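You operate a simulated robot arm through the tools that you are given. There is no shell and no other tool. Be economical: measure what you need, move in short steps, check, and stop when the job is done.

Carry out the task below with a simulated two-armed robot. There is one attempt and no reset: what you move stays moved.

TASK
The bell is ringing: switch the oven off and lift the long roll onto the cooling rack.
Fine: stop the bell, draw the top oven rack out with the red glove and leave it out, use the tongs, glove and tongs back; door left open.

The check looks at the end state, three seconds after you hand in, the way a careful person would. Anything else that was tipped, shoved, dropped, spilled or broken makes it a failure.

THE ROBOT
Two 6-joint arms with two-finger parallel grippers on one trunk, on a base that drives. Base frame: it is fixed to the floor where the robot stands at the start and does not move with it; the origin is under the middle of the robot, x ahead of it, y to its left, z up; the surface under the hand at the start is at about z = 916. Units: mm, degrees, N and s.
The left shoulder is at the start at [50, 170, 1299], the right one opposite. Each reaches about 1092 mm from its shoulder. Places, roughly: cooling rack [800, 0, 900]; function dial [500, 400, 800]; oven door [600, 200, 500]; temperature dial [500, 0, 800]; top oven rack [800, 200, 600]. Payload 1.57 kg a hand.
The TCP of each hand is the grasp point between the finger pads, 30 mm short of the fingertips. In the tool frame z runs along the fingers and y along their closing line. Largest opening 80 mm; finger width 17, thickness 12; the body of the gripper, 40 by 82 mm, starts 80 mm behind the TCP.
Orientation is that of the tool frame in the base frame, as [roll, pitch, yaw] about the fixed x, y, z axes, in that order (R = Rz(yaw) Ry(pitch) Rx(roll)). With the fingers straight down and closing along the base's y, the tool's x points along the base's -x, its y along +y and its z along -z.

THE INTERFACE
- The arms move only by the tool play_rows. It takes "left_targets", "right_targets" or both (then of equal length, played together; a hand with none holds still); each is a list of rows, each a list of 7 numbers: the shift along the base's x, y, z in mm, then the turn, a rotation vector about the base's x, y, z in degrees, then the opening, from 0 (shut) to 1 (fully open). In form: [[tx, ty, tz, ax, ay, az, hand], ...]. A call has 1 to 10 rows; each row shifts and turns the commanded pose from where the row before left it. A row lasts 0.2 s, in which the tool goes at most 50 mm and 8.6 degrees; a call with a longer step from one row to the next is refused whole, and so is a gripper value outside its range. A pose out of reach is approached as far as the arm can. The call stops where the force on the tool passes 50 N (or 10 N more than at its start, if that is more) or the arm is blocked; 0.2 s more then pass. The fingers move at their own pace (about 72 mm/s each) and stop on an object; they squeeze with about 39 N. The grip force told is the motor's: it shows also when the fingers shut on nothing. Time passes only in rows, and 0.2 s behind the last, so rows that do not move let the fingers close. The reply holds the time, the measured pose of the TCP, the force on the tool along the base axes, the opening and the grip force, in the units named above and with some noise, with the torque about the TCP (base axes, N m) and any sound that the robot's microphone picked up.
- Cameras (640 x 400 px; columns grow to the right, rows downward): "scene" is now at [19.6, 16.7, 1850.7]; the picture's right is [0.28, -0.96, 0.00], its down [-0.85, -0.25, -0.46] and it looks along [0.44, 0.13, -0.89] (base axes); focal length 278 px, centre (320, 200). "left" rides on the left gripper at [72, 7, -122] in its tool frame; the picture's right is [-0.09, 1.00, 0.00], its down [-0.84, -0.08, -0.54] and it looks along [-0.54, -0.05, 0.84] (tool axes); focal length 238 px, centre (320, 200). "right" rides on the right gripper at [72, -7, -122] in its tool frame; the picture's right is [0.09, 1.00, 0.00], its down [-0.84, 0.08, -0.54] and it looks along [-0.54, 0.05, 0.84] (tool axes); focal length 238 px, centre (320, 200). There is no depth. A picture from a camera that has moved, and an enlarged one, comes with that camera's place and axes in the base frame and with its lens.
- camera(camera): a new picture of that camera. It takes no simulated time.
- move_column(by): slides the trunk up (or, below 0, down) by that many mm; the arms and the scene camera ride with it, the base frame stays. It gives what a move gives, with no picture.
- base_move(legs): drives the robot by 1 to 6 legs, each [ahead, left, turn to the left] in mm, mm and degrees, along the robot's own axes; the way and the turn of a leg run together, so that a leg with both is an arc; at most 1500 mm and 180 degrees a leg. The arms and the cameras ride along, it lands a little off, and it stops where it bumps. It gives what a move gives.
- turn_head(pan, tilt): turns the head with the scene camera to pan (to the left, within 86 degrees either way) and tilt (down, from -29 to 69), counted from straight ahead of the robot. It gives what a move gives.
- inspect(camera, box): a new picture of the part [left, top, right, bottom] of that camera's present view, enlarged. It takes no simulated time.
- hand_in(): hands the job in; it is judged then, once.

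Go step by step. Nothing tells you exact positions but the pictures and the camera data: compare them with the known pose of the tool, close in by small moves and look again before you grip or let go. The budget is 120 turns and 88 pictures, counting those below and the enlarged ones. Unless the task says otherwise, let go and move clear before handing in.

The tools are called by a JSON object that holds its "method" and its "body". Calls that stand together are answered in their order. play_rows: Moves the arms, as the interface text tells. Its arguments: {"type":"object","properties":{"left_targets":{"type":"array","items":{"type":"array","items":{"type":"number"}}},"right_targets":{"type":"array","items":{"type":"array","items":{"type":"number"}}}},"required":[]} The other tools are called the same way: move_column (by) slides the trunk up or down; base_move (legs) drives the base; turn_head (pan, tilt) turns the head that bears the scene camera; camera (camera) takes a picture; inspect (camera, box) takes an enlarged picture of a part of a camera's view; hand_in () hands the job in.

At the start:

```text
t: 0.0
left_ee_pos: [540.0, 452.2, 1188.6]
left_tcp_rot: [179.9, 0.1, -179.9]
left_ft_force: [-0.7, 0.1, 0.0]
left_ft_torque: [-0.01, 0.02, 0.02]
left_finger_gap: 80.3
left_grip_force: 0.1
right_ee_pos: [655.7, 13.8, 1190.3]
right_tcp_rot: [-180.0, 0.0, 179.9]
right_ft_force: [-0.3, 0.1, -0.5]
right_ft_torque: [0.02, 0.01, 0.0]
right_finger_gap: 80.2
right_grip_force: 0.0
trunk travel left (down, up): [-914.0, 56.0]
robot x, y, heading: [-2.5, -0.6, 0.0]
head pan, tilt: [16.1, 62.6]
```

scene: 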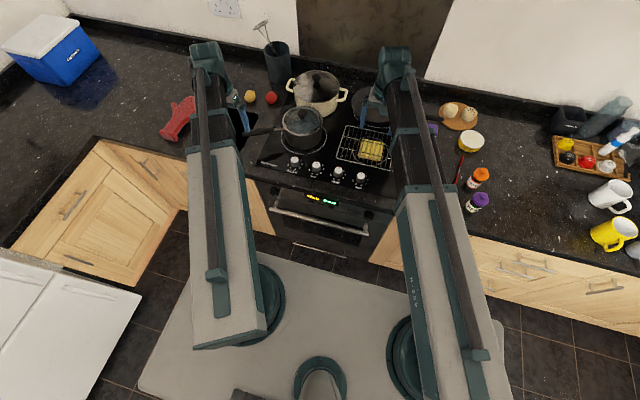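
right: 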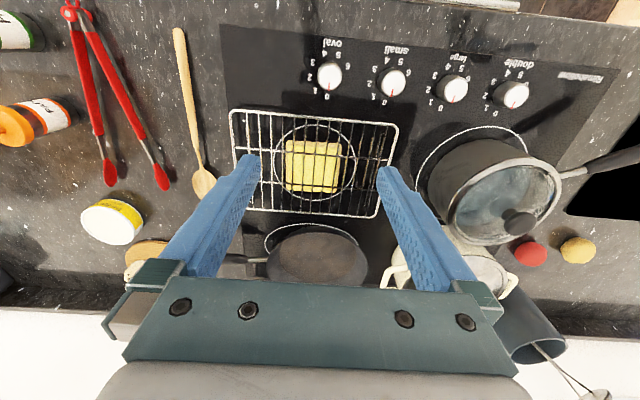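
left: 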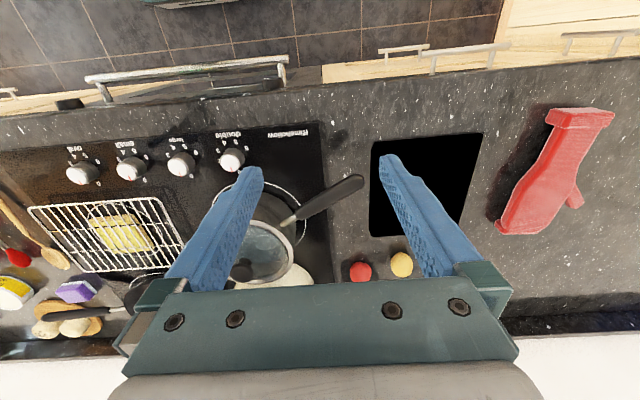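

I see the hob with the cooling rack on it, the red glove on the counter to the left, and red-handled tongs to the right. The oven is below the hob front. I'll look at the details first.

{"method": "inspect", "body": {"camera": "scene", "box": [220, 120, 420, 260]}}

{"method": "inspect", "body": {"camera": "right", "box": [0, 0, 420, 260]}}

{"method": "turn_head", "body": {"pan": 10, "tilt": 45}}

```text
2.86 times, centred on (320, 190) of scene
camera zoom: at [19.6, 16.7, 1850.7], right [0.28, -0.96, 0.0], down [-0.85, -0.25, -0.46], along [0.44, 0.13, -0.89], focal length 793 px, centre (320, 229)
```

zoom: 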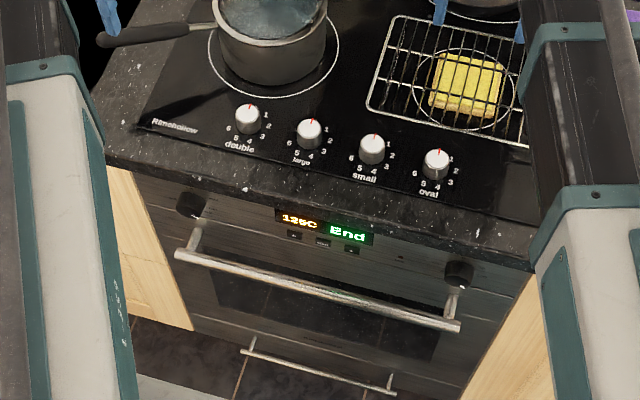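

```text
1.52 times, centred on (210, 130) of right
camera zoom: at [583.3, 9.2, 1311.4], right [-0.09, 1.0, 0.0], down [0.84, 0.08, 0.54], along [0.54, 0.05, -0.84], focal length 363 px, centre (488, 307)
```

zoom: 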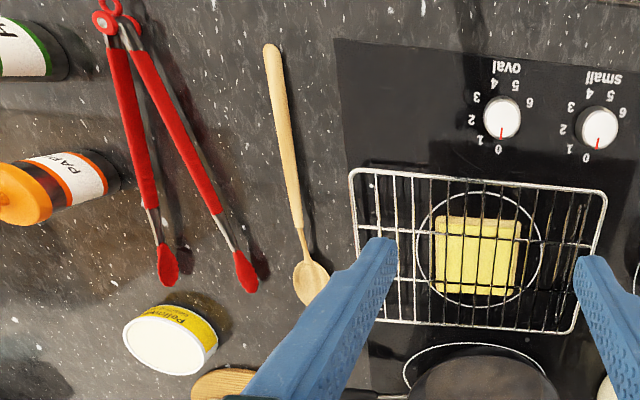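

```text
t: 0.8
left_ee_pos: [540.0, 452.5, 1188.2]
left_tcp_rot: [179.9, 0.0, -179.9]
left_ft_force: [-1.2, -0.1, 0.1]
left_ft_torque: [-0.04, 0.05, 0.01]
left_finger_gap: 80.0
left_grip_force: 0.0
right_ee_pos: [655.3, 15.3, 1187.9]
right_tcp_rot: [180.0, 0.0, -180.0]
right_ft_force: [-0.5, -0.2, 0.3]
right_ft_torque: [0.02, 0.0, -0.03]
right_finger_gap: 80.1
right_grip_force: 0.0
trunk travel left (down, up): [-914.0, 56.0]
robot x, y, heading: [0.1, 2.6, 0.1]
head pan, tilt: [10.0, 45.0]
```

The display shows 180C and "End", with three small buttons beneath it and black dials on either side. I'll inspect the glove and take a flatter view.

{"method": "inspect", "body": {"camera": "left", "box": [460, 80, 640, 260]}}

{"method": "camera", "body": {"camera": "scene"}}

```text
2.22 times, centred on (550, 170) of left
camera zoom: at [468.4, 459.5, 1310.0], right [0.09, 1.0, 0.0], down [0.84, -0.08, 0.54], along [0.54, -0.05, -0.84], focal length 530 px, centre (-191, 267)
```

zoom: 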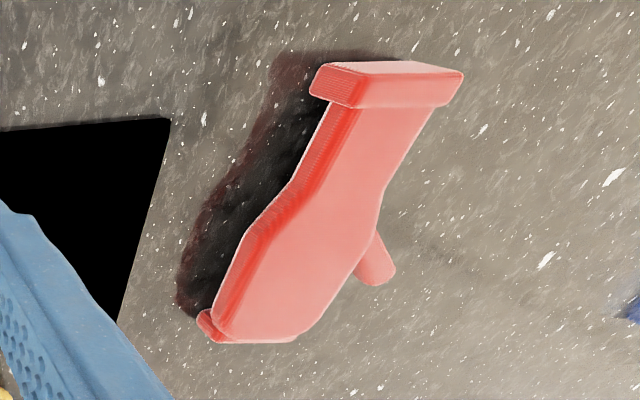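

```text
81 pictures are left
camera scene: at [38.6, 13.2, 1873.1], right [0.17, -0.98, 0.0], down [-0.7, -0.12, -0.71], along [0.7, 0.12, -0.71], focal length 278 px, centre (320, 200)
```

scene: 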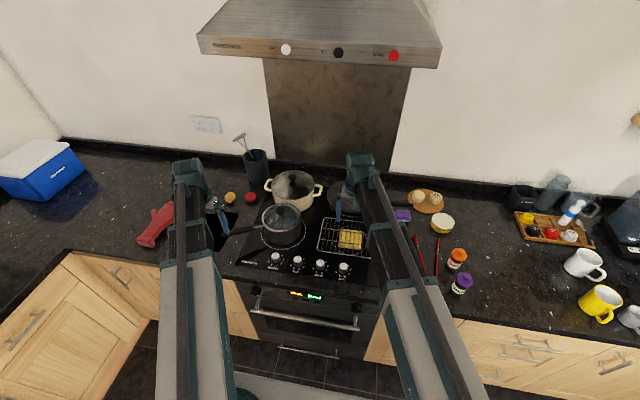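

The glove lies on the left at about [590–820, 830], with its cuff toward me and a small hook lip at the tip. I'll back off to see the oven front properly.

{"method": "base_move", "body": {"legs": [[-500, 0, 0]]}}

{"method": "move_column", "body": {"by": -350}}

{"method": "turn_head", "body": {"pan": 10, "tilt": 40}}

{"method": "camera", "body": {"camera": "scene"}}

```text
t: 3.8
left_ee_pos: [31.0, 450.9, 1189.1]
left_tcp_rot: [179.9, 0.0, 179.6]
left_ft_force: [0.1, 0.7, 0.1]
left_ft_torque: [-0.01, -0.03, 0.03]
left_finger_gap: 79.8
left_grip_force: 0.1
right_ee_pos: [143.3, 12.4, 1188.4]
right_tcp_rot: [-180.0, 0.0, 179.6]
right_ft_force: [-1.2, -0.3, -0.1]
right_ft_torque: [-0.02, -0.06, -0.01]
right_finger_gap: 80.0
right_grip_force: 0.1
trunk travel left (down, up): [-914.0, 56.0]
robot x, y, heading: [-510.6, 2.3, -0.4]
head pan, tilt: [10.0, 45.0]
```

```text
t: 7.2
left_ee_pos: [31.9, 451.5, 839.1]
left_tcp_rot: [179.9, 0.0, 179.7]
left_ft_force: [-0.4, 0.7, -0.9]
left_ft_torque: [0.02, 0.0, 0.0]
left_finger_gap: 80.2
left_grip_force: 0.0
right_ee_pos: [142.7, 10.9, 839.1]
right_tcp_rot: [180.0, 0.0, 179.6]
right_ft_force: [1.7, -0.6, 0.2]
right_ft_torque: [0.01, 0.02, 0.01]
right_finger_gap: 79.8
right_grip_force: 0.1
trunk travel left (down, up): [-564.0, 406.0]
robot x, y, heading: [-516.0, 4.6, -0.4]
head pan, tilt: [10.0, 45.0]
```

```text
t: 7.9
left_ee_pos: [30.9, 451.0, 839.0]
left_tcp_rot: [179.9, 0.0, 179.6]
left_ft_force: [-0.2, -0.4, -0.5]
left_ft_torque: [0.0, 0.02, 0.0]
left_finger_gap: 80.3
left_grip_force: 0.1
right_ee_pos: [143.3, 11.4, 839.6]
right_tcp_rot: [180.0, 0.1, 179.6]
right_ft_force: [0.4, -0.1, -0.5]
right_ft_torque: [0.01, -0.01, -0.02]
right_finger_gap: 79.7
right_grip_force: 0.1
trunk travel left (down, up): [-564.0, 406.0]
robot x, y, heading: [-514.0, 0.4, -0.5]
head pan, tilt: [10.0, 40.0]
```

```text
80 pictures are left
camera scene: at [-469.7, 15.3, 1530.4], right [0.17, -0.99, 0.0], down [-0.63, -0.11, -0.77], along [0.76, 0.13, -0.64], focal length 278 px, centre (320, 200)
```

scene: 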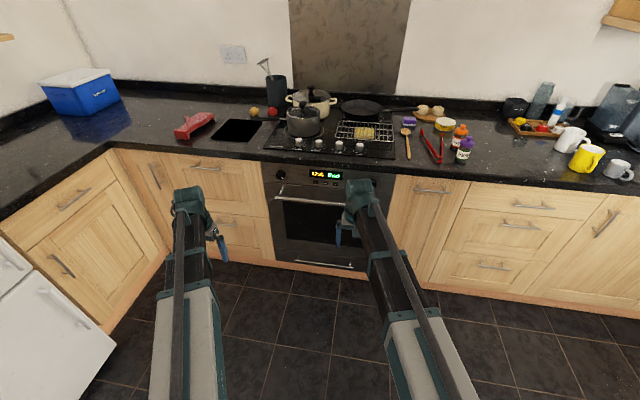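

Now the whole oven is in view. Zooming on its panel.

{"method": "inspect", "body": {"camera": "scene", "box": [250, 130, 410, 230]}}

{"method": "inspect", "body": {"camera": "scene", "box": [265, 160, 345, 210]}}

```text
4.00 times, centred on (330, 180) of scene
camera zoom: at [-469.7, 15.3, 1530.4], right [0.17, -0.99, 0.0], down [-0.63, -0.11, -0.77], along [0.76, 0.13, -0.64], focal length 1111 px, centre (280, 280)
```

zoom: 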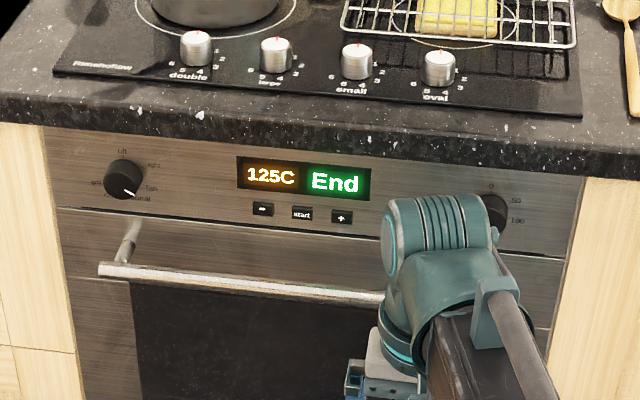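

```text
8.00 times, centred on (305, 185) of scene
camera zoom: at [-469.7, 15.3, 1530.4], right [0.17, -0.99, 0.0], down [-0.63, -0.11, -0.77], along [0.76, 0.13, -0.64], focal length 2222 px, centre (440, 320)
```

zoom: 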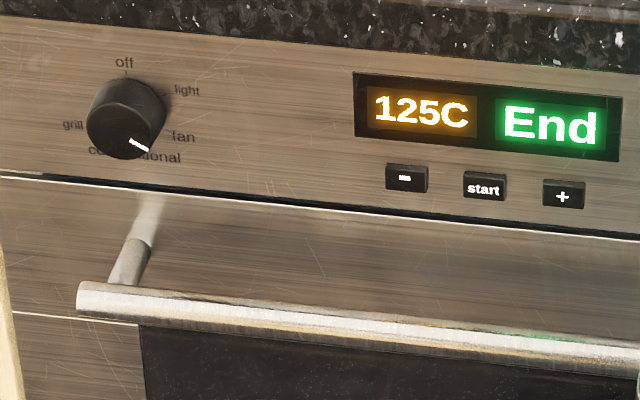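

The function dial (off at top; pointer about 120° clockwise, near fan/conventional) is at about y≈373, z≈800, with the buttons at y≈120–205. I'll pitch both hands forward.

{"method": "play_rows", "body": {"left_targets": [[30, -8, -4, 0, -8.6, 0, 1], [30, -8, -4, 0, -8.6, 0, 1], [30, -8, -4, 0, -8.6, 0, 1], [30, -8, -4, 0, -8.6, 0, 1], [30, -8, -4, 0, -8.6, 0, 1], [30, -8, -4, 0, -8.6, 0, 1], [30, -8, -4, 0, -8.6, 0, 1], [30, -8, -4, 0, -8.6, 0, 1], [30, -8, -4, 0, -8.6, 0, 1], [30, -8, -4, 0, -8.6, 0, 1]], "right_targets": [[19, -7, -4, 0, -8.6, 0, 1], [19, -7, -4, 0, -8.6, 0, 1], [19, -7, -4, 0, -8.6, 0, 1], [19, -7, -4, 0, -8.6, 0, 1], [19, -7, -4, 0, -8.6, 0, 1], [19, -7, -4, 0, -8.6, 0, 1], [19, -7, -4, 0, -8.6, 0, 1], [19, -7, -4, 0, -8.6, 0, 1], [19, -7, -4, 0, -8.6, 0, 1], [19, -7, -4, 0, -8.6, 0, 1]]}}

{"method": "play_rows", "body": {"left_targets": [[0, 0, 0, 0, -4, 0, 1], [0, 0, 0, 0, 0, 0, 1]], "right_targets": [[0, 0, 0, 0, -4, 0, 1], [0, 0, 0, 0, 0, 0, 1]]}}

{"method": "camera", "body": {"camera": "scene"}}

{"method": "camera", "body": {"camera": "right"}}

{"method": "camera", "body": {"camera": "left"}}

```text
t: 10.1
left_ee_pos: [332.5, 369.9, 1043.5]
left_tcp_rot: [175.2, 85.8, 175.3]
left_ft_force: [0.2, -0.2, 0.1]
left_ft_torque: [0.0, -0.03, 0.02]
left_finger_gap: 79.9
left_grip_force: 0.1
left hand out of reach, approached as far as the arm can: row 1, 2, 3, 4, 5, 6, 7, 8, 9, 10
right_ee_pos: [333.5, -58.3, 1042.4]
right_tcp_rot: [174.1, 85.9, 174.3]
right_ft_force: [-0.8, 0.7, -0.4]
right_ft_torque: [-0.02, -0.02, -0.01]
right_finger_gap: 79.8
right_grip_force: 0.0
right hand out of reach, approached as far as the arm can: row 1, 2, 3, 4, 5, 6, 7, 8, 9, 10
trunk travel left (down, up): [-564.0, 406.0]
robot x, y, heading: [-510.7, -0.2, -0.7]
head pan, tilt: [10.0, 40.0]
```

```text
t: 10.7
left_ee_pos: [332.3, 370.2, 1058.5]
left_tcp_rot: [118.5, 89.6, 118.6]
left_ft_force: [-1.0, -0.7, -0.1]
left_ft_torque: [0.01, -0.02, -0.01]
left_finger_gap: 80.1
left_grip_force: 0.0
left hand out of reach, approached as far as the arm can: row 1
right_ee_pos: [333.3, -59.2, 1052.8]
right_tcp_rot: [161.9, 88.7, 161.7]
right_ft_force: [-0.6, -0.1, 0.5]
right_ft_torque: [-0.02, 0.01, 0.01]
right_finger_gap: 80.0
right_grip_force: 0.0
right hand out of reach, approached as far as the arm can: row 1
trunk travel left (down, up): [-564.0, 406.0]
robot x, y, heading: [-512.1, -0.4, -0.5]
head pan, tilt: [10.0, 40.0]
```

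```text
77 pictures are left
camera scene: at [-469.7, 15.3, 1530.4], right [0.17, -0.99, 0.0], down [-0.63, -0.11, -0.77], along [0.76, 0.13, -0.64], focal length 278 px, centre (320, 200)
```

scene: 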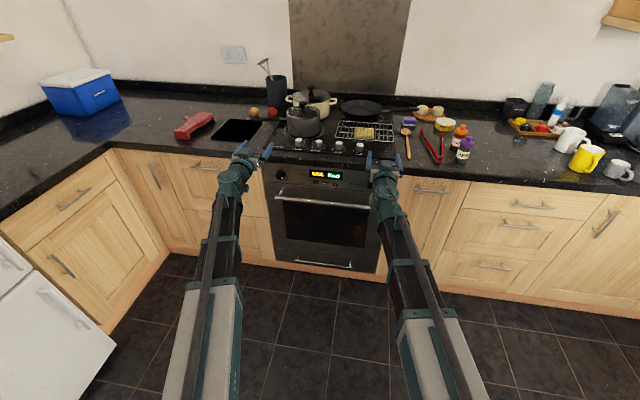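

```text
76 pictures are left
camera right: at [209.7, -63.3, 985.3], right [0.0, 1.0, -0.08], down [-0.52, 0.07, 0.85], along [0.85, 0.04, 0.52], focal length 238 px, centre (320, 200)
```

right: 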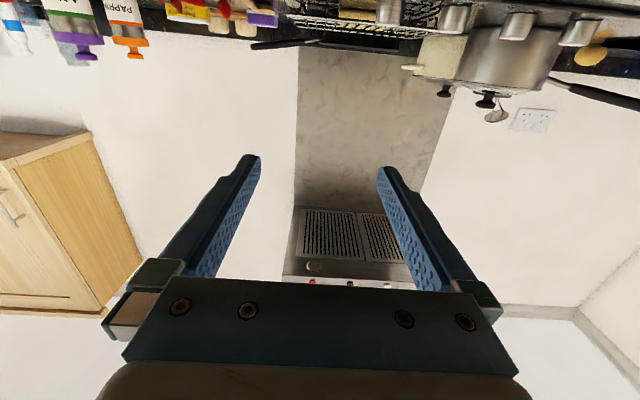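

```text
75 pictures are left
camera left: at [209.3, 377.3, 985.9], right [0.0, 1.0, 0.1], down [-0.54, -0.08, 0.84], along [0.84, -0.05, 0.54], focal length 238 px, centre (320, 200)
```

left: 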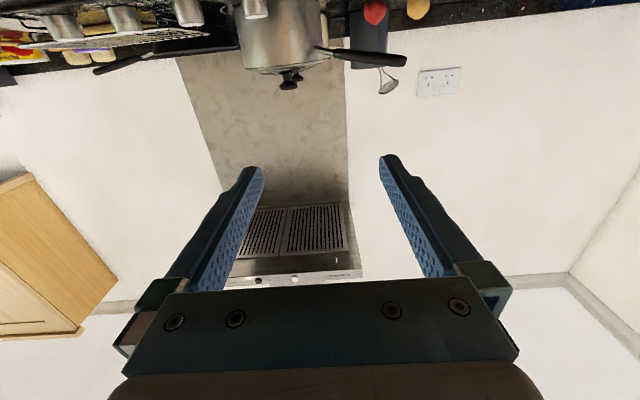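

The forward-facing hands sit at z≈1055 because of the arm's limits, so I'll lower the trunk to bring them to panel height.

{"method": "move_column", "body": {"by": -255}}

{"method": "play_rows", "body": {"left_targets": [[0, 0, 0, 0, 0, 0, 1]], "right_targets": [[0, 0, 0, 0, 0, 0, 1]]}}

{"method": "camera", "body": {"camera": "right"}}

{"method": "camera", "body": {"camera": "left"}}

```text
t: 13.3
left_ee_pos: [330.7, 369.6, 802.5]
left_tcp_rot: [123.3, 89.6, 123.3]
left_ft_force: [0.5, -0.3, -0.3]
left_ft_torque: [-0.02, -0.01, 0.02]
left_finger_gap: 80.2
left_grip_force: 0.1
right_ee_pos: [333.6, -59.3, 798.0]
right_tcp_rot: [162.3, 88.7, 162.1]
right_ft_force: [0.2, 0.4, -1.0]
right_ft_torque: [0.01, 0.01, 0.03]
right_finger_gap: 80.0
right_grip_force: 0.1
trunk travel left (down, up): [-309.0, 661.0]
robot x, y, heading: [-511.6, 3.9, -0.3]
head pan, tilt: [10.0, 40.0]
```

```text
t: 13.7
left_ee_pos: [331.2, 368.4, 803.0]
left_tcp_rot: [123.5, 89.6, 123.6]
left_ft_force: [0.1, -0.3, 0.4]
left_ft_torque: [0.01, -0.01, -0.03]
left_finger_gap: 80.2
left_grip_force: 0.0
right_ee_pos: [333.7, -58.9, 799.2]
right_tcp_rot: [162.2, 88.6, 162.1]
right_ft_force: [0.8, 0.6, -0.2]
right_ft_torque: [-0.02, -0.02, -0.01]
right_finger_gap: 80.1
right_grip_force: 0.0
trunk travel left (down, up): [-309.0, 661.0]
robot x, y, heading: [-512.5, 1.9, -0.3]
head pan, tilt: [10.0, 40.0]
```

```text
74 pictures are left
camera right: at [209.6, -63.3, 730.3], right [0.0, 1.0, -0.08], down [-0.52, 0.07, 0.85], along [0.85, 0.04, 0.52], focal length 238 px, centre (320, 200)
```

right: 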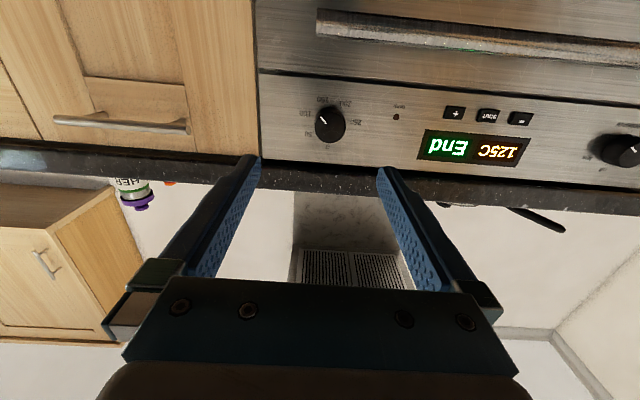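

```text
73 pictures are left
camera left: at [209.2, 377.4, 730.8], right [0.0, 1.0, 0.1], down [-0.54, -0.08, 0.84], along [0.84, -0.05, 0.54], focal length 238 px, centre (320, 200)
```

left: 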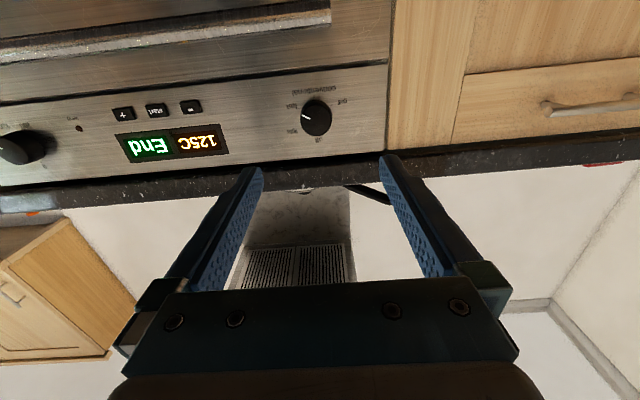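

Triangulating from both wrist cameras puts the start button at about (529,160,779), the function dial at about (y 366, z 805) and the temperature dial at about (y −45, z 803). I'll bring the left hand toward the function dial, pre-rotated.

{"method": "play_rows", "body": {"left_targets": [[15, 0, 0, 8, 0, 0, 1], [15, 0, 0, 8, 0, 0, 1], [15, 0, 0, 8, 0, 0, 1], [15, 0, 0, 8, 0, 0, 1], [15, 0, 0, 8, 0, 0, 1], [15, 0, 0, 8, 0, 0, 1], [15, -2, 2, 0, 0, 0, 1], [0, 0, 0, 0, 0, 0, 1]]}}

{"method": "camera", "body": {"camera": "left"}}

```text
t: 15.5
left_ee_pos: [435.9, 367.9, 802.1]
left_tcp_rot: [90.0, 41.6, 90.2]
left_ft_force: [-0.4, 0.0, -0.3]
left_ft_torque: [-0.02, 0.02, 0.0]
left_finger_gap: 80.1
left_grip_force: 0.0
right_ee_pos: [333.7, -59.3, 798.8]
right_tcp_rot: [162.4, 88.6, 162.2]
right_ft_force: [1.0, -0.4, -0.5]
right_ft_torque: [0.02, -0.02, -0.02]
right_finger_gap: 79.9
right_grip_force: 0.1
trunk travel left (down, up): [-309.0, 661.0]
robot x, y, heading: [-512.3, 0.6, -0.5]
head pan, tilt: [10.0, 40.0]
```

```text
72 pictures are left
camera left: at [314.7, 425.8, 760.3], right [0.0, 0.59, 0.81], down [-0.54, -0.68, 0.5], along [0.84, -0.43, 0.32], focal length 238 px, centre (320, 200)
```

left: 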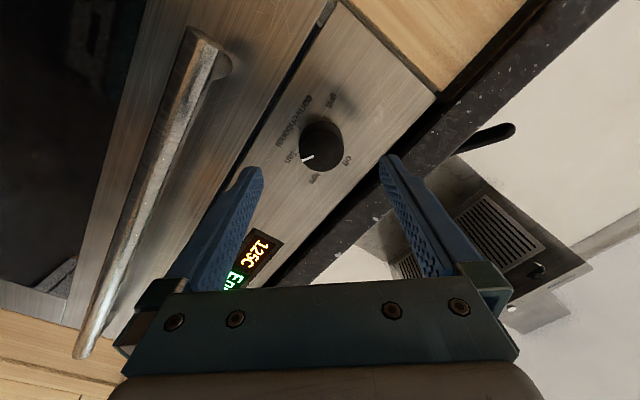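

The dial is at about (368.5, 805) and its pointer is on "fan", about 125° clockwise of off. I'll advance over it and close.

{"method": "play_rows", "body": {"left_targets": [[15, 0, 1, 0, 0, 0, 1], [15, 0, 1, 0, 0, 0, 1], [15, 0, 1, 0, 0, 0, 1], [15, 0, 0, 0, 0, 0, 1], [0, 0, 0, 0, 0, 0, 0.3], [0, 0, 0, 0, 0, 0, 0.3], [0, 0, 0, 0, 0, 0, 0.3]]}}

{"method": "camera", "body": {"camera": "left"}}

```text
t: 17.1
left_ee_pos: [496.5, 368.8, 803.2]
left_tcp_rot: [90.0, 41.7, 90.4]
left_ft_force: [4.2, 4.0, 5.9]
left_ft_torque: [-0.03, -0.11, 0.21]
left_finger_gap: 40.6
left_grip_force: 42.9
left hand out of reach, approached as far as the arm can: row 3
right_ee_pos: [332.6, -59.8, 799.5]
right_tcp_rot: [162.3, 88.7, 162.2]
right_ft_force: [0.7, -0.6, -0.6]
right_ft_torque: [0.0, 0.0, 0.02]
right_finger_gap: 80.0
right_grip_force: 0.1
trunk travel left (down, up): [-309.0, 661.0]
robot x, y, heading: [-511.9, 1.9, -0.5]
head pan, tilt: [10.0, 40.0]
```

```text
71 pictures are left
camera left: at [375.5, 427.0, 760.4], right [0.0, 0.59, 0.8], down [-0.54, -0.68, 0.5], along [0.84, -0.43, 0.32], focal length 238 px, centre (320, 200)
```

left: 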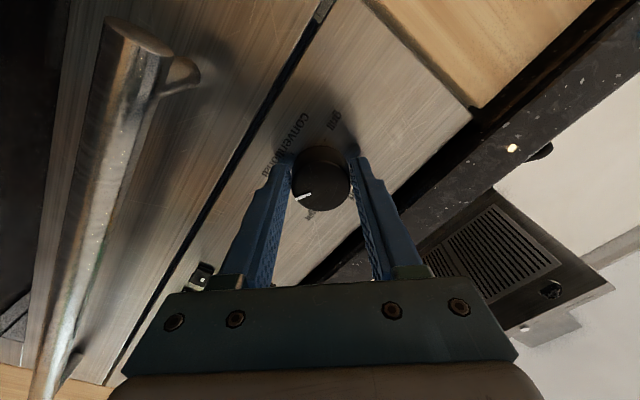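

The dial is gripped. Turning counter-clockwise.

{"method": "play_rows", "body": {"left_targets": [[0, 0, 0, -8, 0, 0, 0.3], [0, 0, 0, -8, 0, 0, 0.3], [0, 0, 0, -8, 0, 0, 0.3], [0, 0, 0, -8, 0, 0, 0.3], [0, 0, 0, -8, 0, 0, 0.3], [0, 0, 0, -8, 0, 0, 0.3], [0, 0, 0, -8, 0, 0, 0.3], [0, 0, 0, -8, 0, 0, 0.3], [0, 0, 0, -8, 0, 0, 0.3], [0, 0, 0, -8, 0, 0, 0.3]]}}

{"method": "play_rows", "body": {"left_targets": [[0, 0, 0, -8, 0, 0, 0.3], [0, 0, 0, -8, 0, 0, 0.3], [0, 0, 0, -8, 0, 0, 0.3], [0, 0, 0, -8, 0, 0, 0.3], [0, 0, 0, -8, 0, 0, 0.3], [0, 0, 0, 0, 0, 0, 0.3]]}}

{"method": "camera", "body": {"camera": "left"}}

```text
t: 19.3
left_ee_pos: [497.8, 362.6, 803.0]
left_tcp_rot: [-90.3, 58.3, -90.7]
left_ft_force: [0.7, -26.8, -10.3]
left_ft_torque: [0.13, -0.01, -0.05]
left_finger_gap: 40.8
left_grip_force: 44.9
right_ee_pos: [333.9, -60.9, 798.3]
right_tcp_rot: [160.0, 88.6, 159.8]
right_ft_force: [-0.6, 0.1, 0.4]
right_ft_torque: [0.0, 0.03, 0.01]
right_finger_gap: 80.1
right_grip_force: 0.0
trunk travel left (down, up): [-309.0, 661.0]
robot x, y, heading: [-511.2, 0.2, -0.4]
head pan, tilt: [10.0, 40.0]
```

```text
t: 20.7
left_ee_pos: [495.9, 359.8, 806.0]
left_tcp_rot: [-90.0, 18.4, -90.9]
left_ft_force: [20.7, -26.5, 25.6]
left_ft_torque: [0.75, -0.61, -1.04]
left_finger_gap: 40.6
left_grip_force: 44.7
right_ee_pos: [333.3, -61.4, 800.4]
right_tcp_rot: [155.2, 88.6, 155.2]
right_ft_force: [-0.1, 0.6, 1.1]
right_ft_torque: [0.01, 0.01, 0.02]
right_finger_gap: 80.2
right_grip_force: 0.0
trunk travel left (down, up): [-309.0, 661.0]
robot x, y, heading: [-515.3, 0.8, -0.3]
head pan, tilt: [10.0, 40.0]
```

```text
70 pictures are left
camera left: at [374.3, 295.9, 776.3], right [0.01, 0.4, -0.92], down [-0.53, 0.78, 0.34], along [0.85, 0.48, 0.22], focal length 238 px, centre (320, 200)
```

left: 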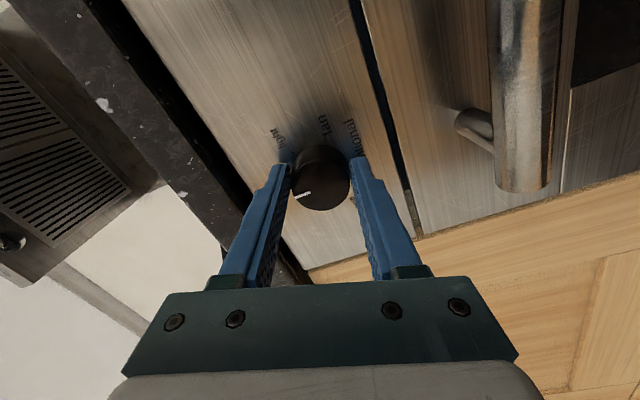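

The pointer now looks straight up, at off. I'll release, back off and check.

{"method": "play_rows", "body": {"left_targets": [[0, 0, 0, 0, 0, 0, 1], [0, 0, 0, 0, 0, 0, 1], [-20, 0, 0, 0, 0, 0, 1], [-30, 0, 0, 0, 0, 0, 1], [-30, 0, 0, 0, 0, 0, 1]]}}

{"method": "inspect", "body": {"camera": "left", "box": [240, 80, 400, 240]}}

{"method": "inspect", "body": {"camera": "right", "box": [260, 60, 640, 200]}}

```text
t: 21.9
left_ee_pos: [416.0, 368.5, 804.3]
left_tcp_rot: [-90.0, 18.3, -90.2]
left_ft_force: [0.8, -0.7, -0.2]
left_ft_torque: [-0.02, 0.01, 0.03]
left_finger_gap: 79.8
left_grip_force: 0.0
right_ee_pos: [333.9, -59.7, 798.9]
right_tcp_rot: [162.3, 88.6, 162.0]
right_ft_force: [-0.5, -0.1, -0.5]
right_ft_torque: [0.0, 0.02, 0.02]
right_finger_gap: 79.8
right_grip_force: 0.2
trunk travel left (down, up): [-309.0, 661.0]
robot x, y, heading: [-511.7, 2.6, -0.3]
head pan, tilt: [10.0, 40.0]
```

```text
2.50 times, centred on (320, 160) of left
camera zoom: at [294.3, 302.9, 774.1], right [0.0, 0.4, -0.92], down [-0.54, 0.77, 0.34], along [0.84, 0.49, 0.22], focal length 596 px, centre (320, 300)
```

zoom: 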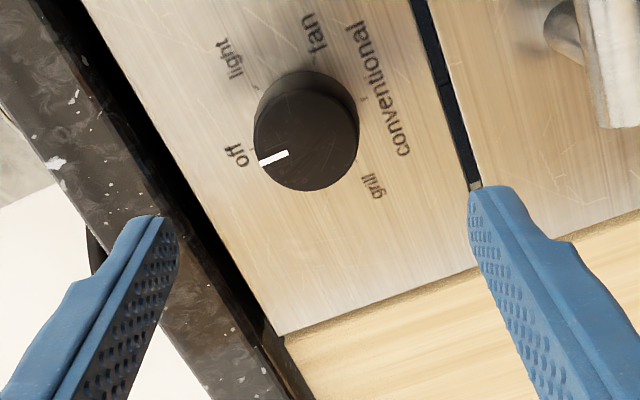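

```text
1.68 times, centred on (450, 130) of right
camera zoom: at [209.7, -63.4, 730.2], right [0.0, 1.0, -0.08], down [-0.52, 0.07, 0.85], along [0.85, 0.04, 0.52], focal length 401 px, centre (101, 318)
```

zoom: 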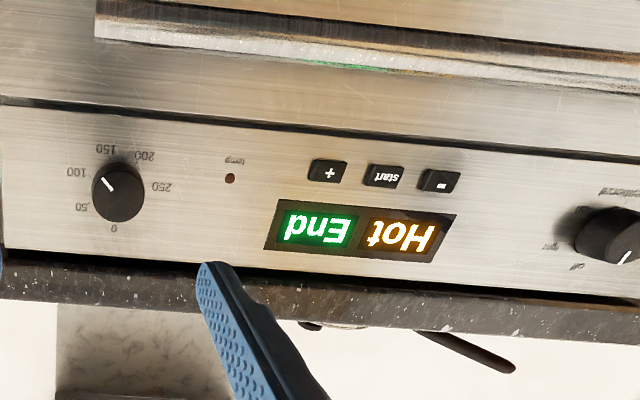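

The function dial reads off and the display now says "Hot". Next I'll press "start" with the right hand's closed fingers while parking the left.

{"method": "play_rows", "body": {"right_targets": [[10, 40, -4, 0, 0, 0, 0], [20, 45, -4, 0, 0, 0, 0], [25, 45, -4, 0, 0, 0, 0], [25, 45, -4, 0, 0, 0, 0], [25, 45, -4, 0, 0, 0, 0], [25, 0, 0, 0, 0, 0, 0], [0, 0, 0, 0, 0, 0, 0]], "left_targets": [[-10, 10, 0, 8, 0, 0, 1], [-10, 10, 0, 8, 0, 0, 1], [-10, 10, 0, 8, 0, 0, 1], [-10, 10, 0, 8, 0, 0, 1], [-10, 0, 0, 8, 0, 0, 1], [0, 0, 0, 8, 0, 0, 1], [0, 0, 0, 8, 0, 0, 1]]}}

{"method": "camera", "body": {"camera": "right"}}

```text
refused: row 3 steps farther than a row can; nothing moved
```

```text
67 pictures are left
camera right: at [209.7, -63.4, 730.2], right [0.0, 1.0, -0.08], down [-0.52, 0.07, 0.85], along [0.85, 0.04, 0.52], focal length 238 px, centre (320, 200)
```

right: 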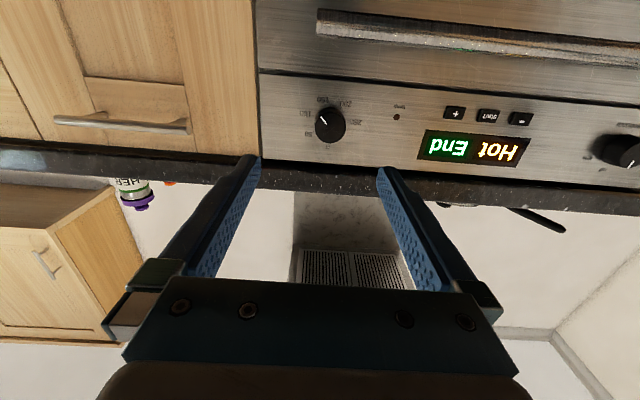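

That step was too long, so I'll split it into shorter rows.

{"method": "play_rows", "body": {"right_targets": [[10, 35, -4, 0, 0, 0, 0], [20, 37, -4, 0, 0, 0, 0], [20, 37, -4, 0, 0, 0, 0], [20, 37, -4, 0, 0, 0, 0], [20, 37, -4, 0, 0, 0, 0], [20, 37, 0, 0, 0, 0, 0], [20, 0, 0, 0, 0, 0, 0], [0, 0, 0, 0, 0, 0, 0]], "left_targets": [[-10, 10, 0, 8, 0, 0, 1], [-10, 10, 0, 8, 0, 0, 1], [-10, 10, 0, 8, 0, 0, 1], [-10, 10, 0, 8, 0, 0, 1], [-10, 0, 0, 8, 0, 0, 1], [0, 0, 0, 8, 0, 0, 1], [0, 0, 0, 8, 0, 0, 1], [0, 0, 0, 8, 0, 0, 1]]}}

{"method": "camera", "body": {"camera": "right"}}

```text
t: 23.7
left_ee_pos: [367.3, 409.5, 803.1]
left_tcp_rot: [-90.7, 82.4, -90.7]
left_ft_force: [-0.8, 0.1, 0.2]
left_ft_torque: [0.0, 0.01, 0.02]
left_finger_gap: 80.0
left_grip_force: 0.1
right_ee_pos: [461.7, 160.5, 798.3]
right_tcp_rot: [163.7, 88.6, 163.5]
right_ft_force: [0.1, 0.2, 0.0]
right_ft_torque: [0.03, 0.01, 0.0]
right_finger_gap: 0.1
right_grip_force: 21.5
right hand out of reach, approached as far as the arm can: row 1, 2, 3, 4, 5
trunk travel left (down, up): [-309.0, 661.0]
robot x, y, heading: [-508.4, 3.1, -0.4]
head pan, tilt: [10.0, 40.0]
```

```text
66 pictures are left
camera right: at [338.9, 156.2, 730.1], right [0.0, 1.0, -0.09], down [-0.52, 0.07, 0.85], along [0.85, 0.04, 0.52], focal length 238 px, centre (320, 200)
```

right: 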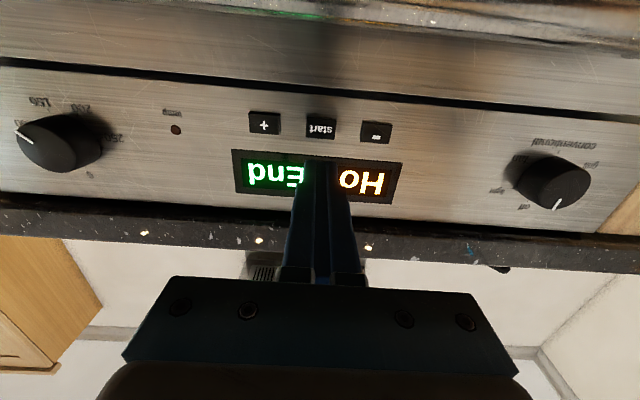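

The column must drop about 19 mm because the arm's lower limit binds. Then I press in small steps.

{"method": "move_column", "body": {"by": -19}}

{"method": "play_rows", "body": {"right_targets": [[15, 0, 0, 0, 0, 0, 0], [12, 0, 0, 0, 0, 0, 0], [5, 0, 0, 0, 0, 0, 0], [4, 0, 0, 0, 0, 0, 0], [3, 0, 0, 0, 0, 0, 0], [3, 0, 0, 0, 0, 0, 0]]}}

{"method": "inspect", "body": {"camera": "right", "box": [220, 60, 420, 220]}}

```text
t: 24.4
left_ee_pos: [366.2, 406.9, 783.9]
left_tcp_rot: [-90.7, 82.3, -90.6]
left_ft_force: [-0.3, 0.3, 0.7]
left_ft_torque: [0.02, 0.0, 0.0]
left_finger_gap: 80.0
left_grip_force: 0.1
right_ee_pos: [462.8, 161.0, 780.3]
right_tcp_rot: [163.4, 88.6, 163.3]
right_ft_force: [-0.5, 0.3, -0.1]
right_ft_torque: [0.0, -0.01, 0.01]
right_finger_gap: 0.0
right_grip_force: 21.6
trunk travel left (down, up): [-290.0, 680.0]
robot x, y, heading: [-515.5, 1.8, -0.3]
head pan, tilt: [10.0, 40.0]
```

```text
t: 25.8
left_ee_pos: [367.2, 407.9, 784.5]
left_tcp_rot: [-90.6, 82.3, -90.5]
left_ft_force: [-0.6, 0.0, 0.8]
left_ft_torque: [0.0, 0.01, -0.01]
left_finger_gap: 79.9
left_grip_force: 0.0
right_ee_pos: [503.5, 160.1, 779.5]
right_tcp_rot: [163.5, 88.5, 163.2]
right_ft_force: [-6.3, 0.1, -2.0]
right_ft_torque: [-0.03, -0.01, 0.01]
right_finger_gap: 0.0
right_grip_force: 21.6
trunk travel left (down, up): [-290.0, 680.0]
robot x, y, heading: [-513.3, 1.8, -0.2]
head pan, tilt: [10.0, 40.0]
heard: click
```

```text
2.50 times, centred on (320, 140) of right
camera zoom: at [380.1, 156.0, 711.2], right [0.0, 1.0, -0.08], down [-0.52, 0.07, 0.85], along [0.85, 0.04, 0.52], focal length 596 px, centre (320, 350)
```

zoom: 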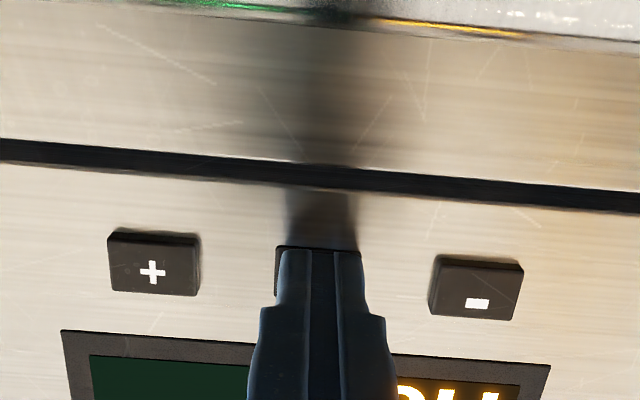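

It clicked and the green "End" vanished. I'll withdraw and go to the temperature dial with the right hand, pre-rotated.

{"method": "play_rows", "body": {"right_targets": [[-30, 0, 0, 0, 0, 0, 0], [-30, 0, 5, 0, 0, 0, 1], [0, -40, 4, 7, 0, 0, 1], [0, -40, 4, 7, 0, 0, 1], [0, -40, 4, 7, 0, 0, 1], [0, -40, 4, 7, 0, 0, 1], [0, -40, 4, 7, 0, 0, 1], [0, -5, 0, 7, 0, 0, 1], [0, 0, 0, 7, 0, 0, 1], [0, 0, 0, 0, 0, 0, 1]]}}

{"method": "camera", "body": {"camera": "right"}}

```text
t: 28.0
left_ee_pos: [366.7, 408.7, 785.3]
left_tcp_rot: [-90.6, 82.4, -90.7]
left_ft_force: [-0.9, 0.9, -1.1]
left_ft_torque: [0.01, 0.0, 0.01]
left_finger_gap: 79.9
left_grip_force: 0.1
right_ee_pos: [444.6, -44.0, 780.1]
right_tcp_rot: [91.3, 40.5, 91.8]
right_ft_force: [-0.1, -0.3, 0.0]
right_ft_torque: [0.04, 0.01, 0.0]
right_finger_gap: 79.9
right_grip_force: 0.0
right hand out of reach, approached as far as the arm can: row 2, 3, 4, 6, 7
trunk travel left (down, up): [-290.0, 680.0]
robot x, y, heading: [-510.2, 2.8, -0.3]
head pan, tilt: [10.0, 40.0]
```

```text
64 pictures are left
camera right: at [321.2, 5.4, 732.0], right [0.0, 0.72, 0.7], down [-0.52, -0.59, 0.61], along [0.85, -0.36, 0.37], focal length 238 px, centre (320, 200)
```

right: 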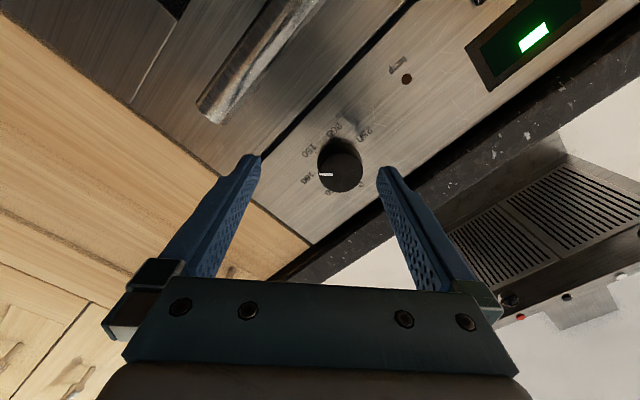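

I'll raise the column 25 mm, then advance over the dial and grip.

{"method": "move_column", "body": {"by": 25}}

{"method": "play_rows", "body": {"right_targets": [[14, 0, 0, 0, 0, 0, 1], [14, 0, 0, 0, 0, 0, 1], [14, 0, 0, 0, 0, 0, 1], [10, 0, 0, 0, 0, 0, 1], [0, 0, 0, 0, 0, 0, 0.3], [0, 0, 0, 0, 0, 0, 0.3], [0, 0, 0, 0, 0, 0, 0.3]]}}

{"method": "play_rows", "body": {"right_targets": [[0, 0, 0, -8, 0, 0, 0.3], [0, 0, 0, -8, 0, 0, 0.3], [0, 0, 0, -8, 0, 0, 0.3], [0, 0, 0, -8, 0, 0, 0.3], [0, 0, 0, -8, 0, 0, 0.3], [0, 0, 0, -8, 0, 0, 0.3], [0, 0, 0, -8, 0, 0, 0.3], [0, 0, 0, -8, 0, 0, 0.3], [0, 0, 0, -8, 0, 0, 0.3], [0, 0, 0, -8, 0, 0, 0.3]]}}

{"method": "camera", "body": {"camera": "right"}}

```text
t: 28.7
left_ee_pos: [366.4, 407.9, 810.4]
left_tcp_rot: [-90.6, 82.3, -90.7]
left_ft_force: [-0.7, 0.1, 0.1]
left_ft_torque: [-0.02, 0.0, 0.02]
left_finger_gap: 80.0
left_grip_force: 0.1
right_ee_pos: [444.6, -43.3, 804.6]
right_tcp_rot: [91.4, 40.6, 91.8]
right_ft_force: [-0.2, -0.6, 0.6]
right_ft_torque: [-0.02, 0.0, 0.01]
right_finger_gap: 79.9
right_grip_force: 0.0
trunk travel left (down, up): [-315.0, 655.0]
robot x, y, heading: [-511.5, -1.0, -0.4]
head pan, tilt: [10.0, 40.0]
```

```text
t: 30.3
left_ee_pos: [365.8, 407.2, 809.5]
left_tcp_rot: [-90.6, 82.4, -90.6]
left_ft_force: [-0.4, 0.5, 0.1]
left_ft_torque: [0.0, 0.03, 0.0]
left_finger_gap: 80.0
left_grip_force: 0.0
right_ee_pos: [496.7, -43.7, 807.5]
right_tcp_rot: [91.3, 40.6, 91.9]
right_ft_force: [3.3, 4.5, 4.3]
right_ft_torque: [-0.03, -0.09, 0.24]
right_finger_gap: 40.3
right_grip_force: 42.5
trunk travel left (down, up): [-315.0, 655.0]
robot x, y, heading: [-512.4, 3.3, -0.5]
head pan, tilt: [10.0, 40.0]
```

```text
t: 32.5
left_ee_pos: [365.4, 407.5, 810.0]
left_tcp_rot: [-90.7, 82.3, -90.7]
left_ft_force: [0.2, -0.4, -0.1]
left_ft_torque: [-0.02, 0.04, 0.02]
left_finger_gap: 80.1
left_grip_force: 0.1
right_ee_pos: [497.1, -46.7, 806.1]
right_tcp_rot: [-92.2, 59.2, -92.9]
right_ft_force: [10.5, -7.2, 7.4]
right_ft_torque: [0.02, -0.47, 0.05]
right_finger_gap: 40.7
right_grip_force: 45.0
trunk travel left (down, up): [-315.0, 655.0]
robot x, y, heading: [-510.4, 1.0, -0.2]
head pan, tilt: [10.0, 40.0]
```

```text
63 pictures are left
camera right: at [372.8, -85.5, 750.1], right [0.0, 0.81, -0.59], down [-0.52, 0.5, 0.69], along [0.85, 0.3, 0.42], focal length 238 px, centre (320, 200)
```

right: 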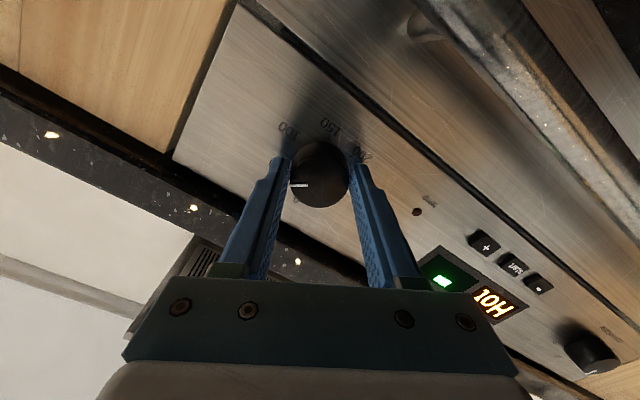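

The pointer is about 41° from zero; turning the rest.

{"method": "play_rows", "body": {"right_targets": [[0, 0, 0, -8, 0, 0, 0.3], [0, 0, 0, -8, 0, 0, 0.3], [0, 0, 0, -8, 0, 0, 0.3], [0, 0, 0, -8, 0, 0, 0.3], [0, 0, 0, -7, 0, 0, 0.3], [0, 0, 0, 0, 0, 0, 0.3], [0, 0, 0, 0, 0, 0, 1], [0, 0, 0, 0, 0, 0, 1], [-20, 0, 0, 0, 0, 0, 1], [-40, 0, 0, 0, 0, 0, 1]]}}

{"method": "camera", "body": {"camera": "right"}}

```text
t: 34.7
left_ee_pos: [366.5, 408.0, 809.2]
left_tcp_rot: [-90.8, 82.3, -90.7]
left_ft_force: [0.2, 0.0, -0.4]
left_ft_torque: [-0.04, -0.03, -0.01]
left_finger_gap: 80.0
left_grip_force: 0.1
right_ee_pos: [436.6, -44.8, 808.9]
right_tcp_rot: [-90.4, 20.4, -91.5]
right_ft_force: [0.0, 0.4, 0.1]
right_ft_torque: [0.01, 0.03, 0.01]
right_finger_gap: 80.2
right_grip_force: 0.1
trunk travel left (down, up): [-315.0, 655.0]
robot x, y, heading: [-509.1, 1.3, -0.4]
head pan, tilt: [10.0, 40.0]
```

```text
62 pictures are left
camera right: at [312.7, -110.3, 790.7], right [0.0, 0.26, -0.97], down [-0.52, 0.82, 0.22], along [0.85, 0.5, 0.13], focal length 238 px, centre (320, 200)
```

right: 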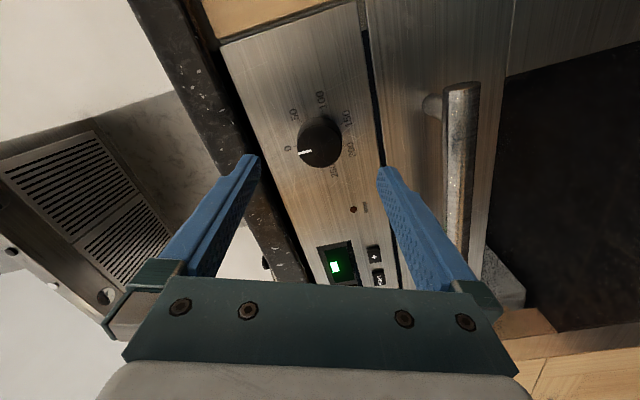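

Both dials are at zero. Next I'll open the door, after a look at its extent and handle.

{"method": "turn_head", "body": {"pan": 0, "tilt": 30}}

{"method": "camera", "body": {"camera": "scene"}}

```text
t: 35.4
left_ee_pos: [366.6, 407.1, 809.4]
left_tcp_rot: [-90.6, 82.3, -90.6]
left_ft_force: [0.6, -0.7, 0.1]
left_ft_torque: [0.02, 0.02, -0.04]
left_finger_gap: 80.2
left_grip_force: 0.1
right_ee_pos: [437.5, -46.1, 807.3]
right_tcp_rot: [-90.5, 20.4, -91.5]
right_ft_force: [0.5, 0.0, -0.2]
right_ft_torque: [0.03, 0.02, -0.01]
right_finger_gap: 80.0
right_grip_force: 0.0
trunk travel left (down, up): [-315.0, 655.0]
robot x, y, heading: [-509.6, 0.7, -0.4]
head pan, tilt: [0.0, 30.0]
```

```text
61 pictures are left
camera scene: at [-463.1, 0.5, 1296.7], right [-0.01, -1.0, 0.0], down [-0.5, 0.0, -0.87], along [0.87, -0.01, -0.5], focal length 278 px, centre (320, 200)
```

scene: 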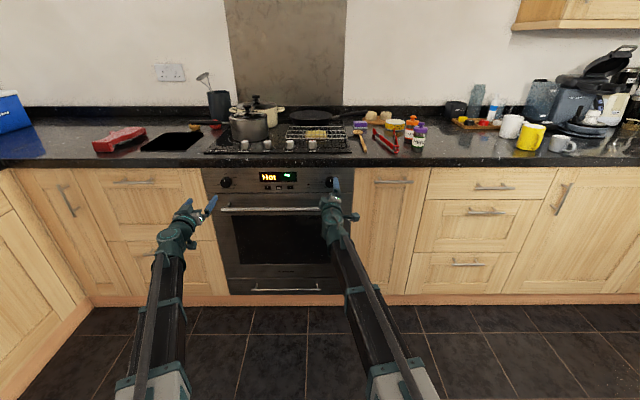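

The door runs from z≈750 down to a hinge near z≈290, with the handle at about z≈714, x≈480. I'll turn the right hand's closing line vertical, park the left hand out of the way and lower the trunk to handle height.

{"method": "play_rows", "body": {"right_targets": [[-30, 20, 0, -7, 0, 0, 1], [-20, 35, 0, -7, 0, 0, 1], [0, 35, 0, -6, 0, 0, 1], [0, 20, 0, 0, 0, 0, 1], [0, 0, 0, 0, 0, 0, 1]], "left_targets": [[-35, 30, 0, 0, 0, 0, 1], [-35, 30, 0, 0, 0, 0, 1], [-35, 30, 0, 0, 0, 0, 1], [-35, 30, 0, 0, 0, 0, 1], [0, 0, 0, 0, 0, 0, 1]]}}

{"method": "move_column", "body": {"by": -95}}

{"method": "camera", "body": {"camera": "right"}}

{"method": "camera", "body": {"camera": "left"}}

```text
t: 36.6
left_ee_pos: [224.8, 529.3, 808.4]
left_tcp_rot: [-91.8, 82.2, -91.7]
left_ft_force: [0.4, 0.2, 0.9]
left_ft_torque: [0.0, 0.02, 0.03]
left_finger_gap: 80.2
left_grip_force: 0.0
right_ee_pos: [384.9, 65.3, 809.2]
right_tcp_rot: [-90.0, 0.4, -91.3]
right_ft_force: [-0.6, -0.6, -0.5]
right_ft_torque: [0.01, 0.03, -0.02]
right_finger_gap: 80.0
right_grip_force: 0.0
right hand out of reach, approached as far as the arm can: row 1
trunk travel left (down, up): [-315.0, 655.0]
robot x, y, heading: [-512.1, 2.7, -0.3]
head pan, tilt: [0.0, 30.0]
```

```text
t: 37.9
left_ee_pos: [226.6, 527.9, 713.6]
left_tcp_rot: [-91.8, 82.3, -91.6]
left_ft_force: [-0.4, -0.7, 0.2]
left_ft_torque: [-0.01, 0.02, 0.01]
left_finger_gap: 80.0
left_grip_force: 0.0
right_ee_pos: [385.3, 65.7, 715.3]
right_tcp_rot: [-90.0, 0.4, -91.4]
right_ft_force: [0.3, -0.8, 0.0]
right_ft_torque: [0.03, -0.03, 0.0]
right_finger_gap: 80.2
right_grip_force: 0.0
trunk travel left (down, up): [-220.0, 750.0]
robot x, y, heading: [-510.7, 2.0, -0.2]
head pan, tilt: [0.0, 30.0]
```

```text
60 pictures are left
camera right: at [261.4, -2.3, 721.7], right [0.0, -0.08, -1.0], down [-0.52, 0.85, -0.07], along [0.85, 0.52, -0.05], focal length 238 px, centre (320, 200)
```

right: 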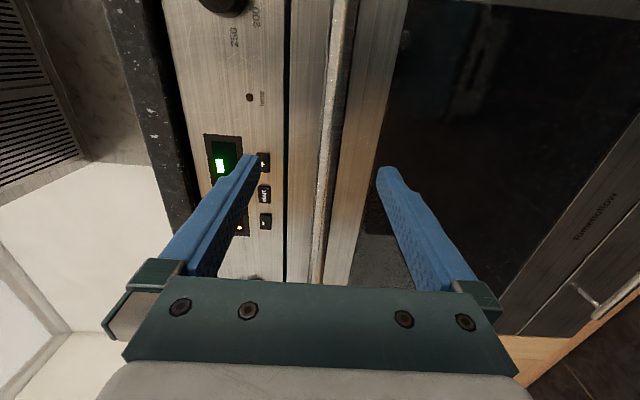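

```text
59 pictures are left
camera left: at [103.3, 525.8, 641.5], right [0.0, 1.0, -0.04], down [-0.54, 0.03, 0.84], along [0.84, 0.02, 0.54], focal length 238 px, centre (320, 200)
```

left: 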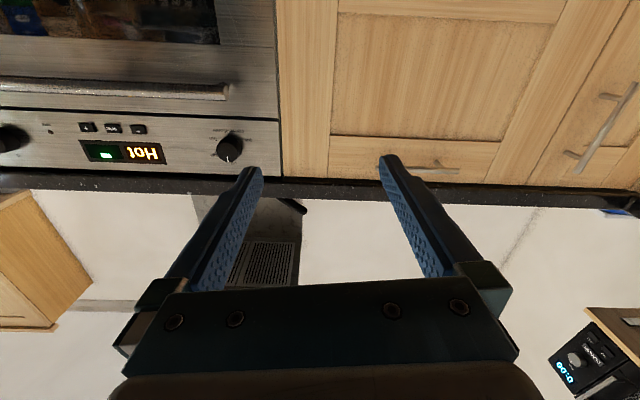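

The handle bar is at about z≈704, x≈490. I'll lower 11 mm, advance and grip it.

{"method": "move_column", "body": {"by": -11}}

{"method": "play_rows", "body": {"right_targets": [[25, 0, 0, 0, 0, 0, 1], [25, 0, 0, 0, 0, 0, 1], [25, 0, 0, 0, 0, 0, 1], [20, 0, 0, 0, 0, 0, 1], [0, 0, 0, 0, 0, 0, 1]]}}

{"method": "camera", "body": {"camera": "right"}}

```text
t: 38.5
left_ee_pos: [225.7, 527.5, 703.8]
left_tcp_rot: [-91.7, 82.2, -91.7]
left_ft_force: [-0.4, 0.1, -1.5]
left_ft_torque: [-0.03, 0.01, 0.02]
left_finger_gap: 79.9
left_grip_force: 0.0
right_ee_pos: [383.5, 65.2, 703.8]
right_tcp_rot: [-90.0, 0.4, -91.4]
right_ft_force: [0.4, 1.0, 0.3]
right_ft_torque: [-0.03, 0.02, 0.0]
right_finger_gap: 79.8
right_grip_force: 0.1
trunk travel left (down, up): [-209.0, 761.0]
robot x, y, heading: [-509.0, 3.0, -0.7]
head pan, tilt: [0.0, 30.0]
```

```text
t: 39.7
left_ee_pos: [226.5, 529.6, 703.0]
left_tcp_rot: [-91.8, 82.2, -91.6]
left_ft_force: [-1.3, 0.1, 0.2]
left_ft_torque: [0.02, 0.01, 0.0]
left_finger_gap: 79.9
left_grip_force: 0.1
right_ee_pos: [480.4, 63.7, 703.8]
right_tcp_rot: [-89.9, 0.5, -91.4]
right_ft_force: [0.4, 0.6, 0.2]
right_ft_torque: [-0.02, -0.01, -0.01]
right_finger_gap: 79.8
right_grip_force: 0.1
trunk travel left (down, up): [-209.0, 761.0]
robot x, y, heading: [-511.6, 2.1, -0.3]
head pan, tilt: [0.0, 30.0]
```

```text
58 pictures are left
camera right: at [356.7, -2.9, 710.8], right [0.0, -0.08, -1.0], down [-0.52, 0.85, -0.07], along [0.85, 0.52, -0.04], focal length 238 px, centre (320, 200)
```

right: 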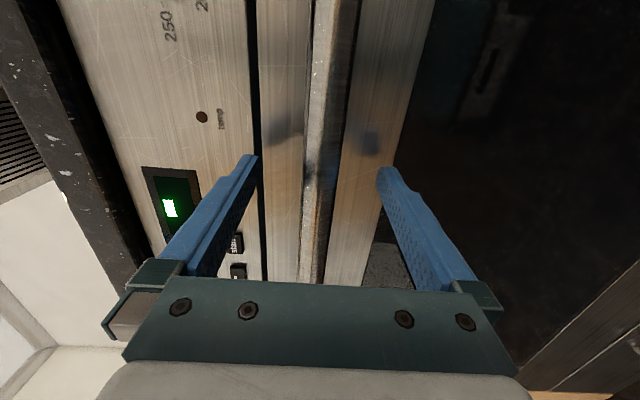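

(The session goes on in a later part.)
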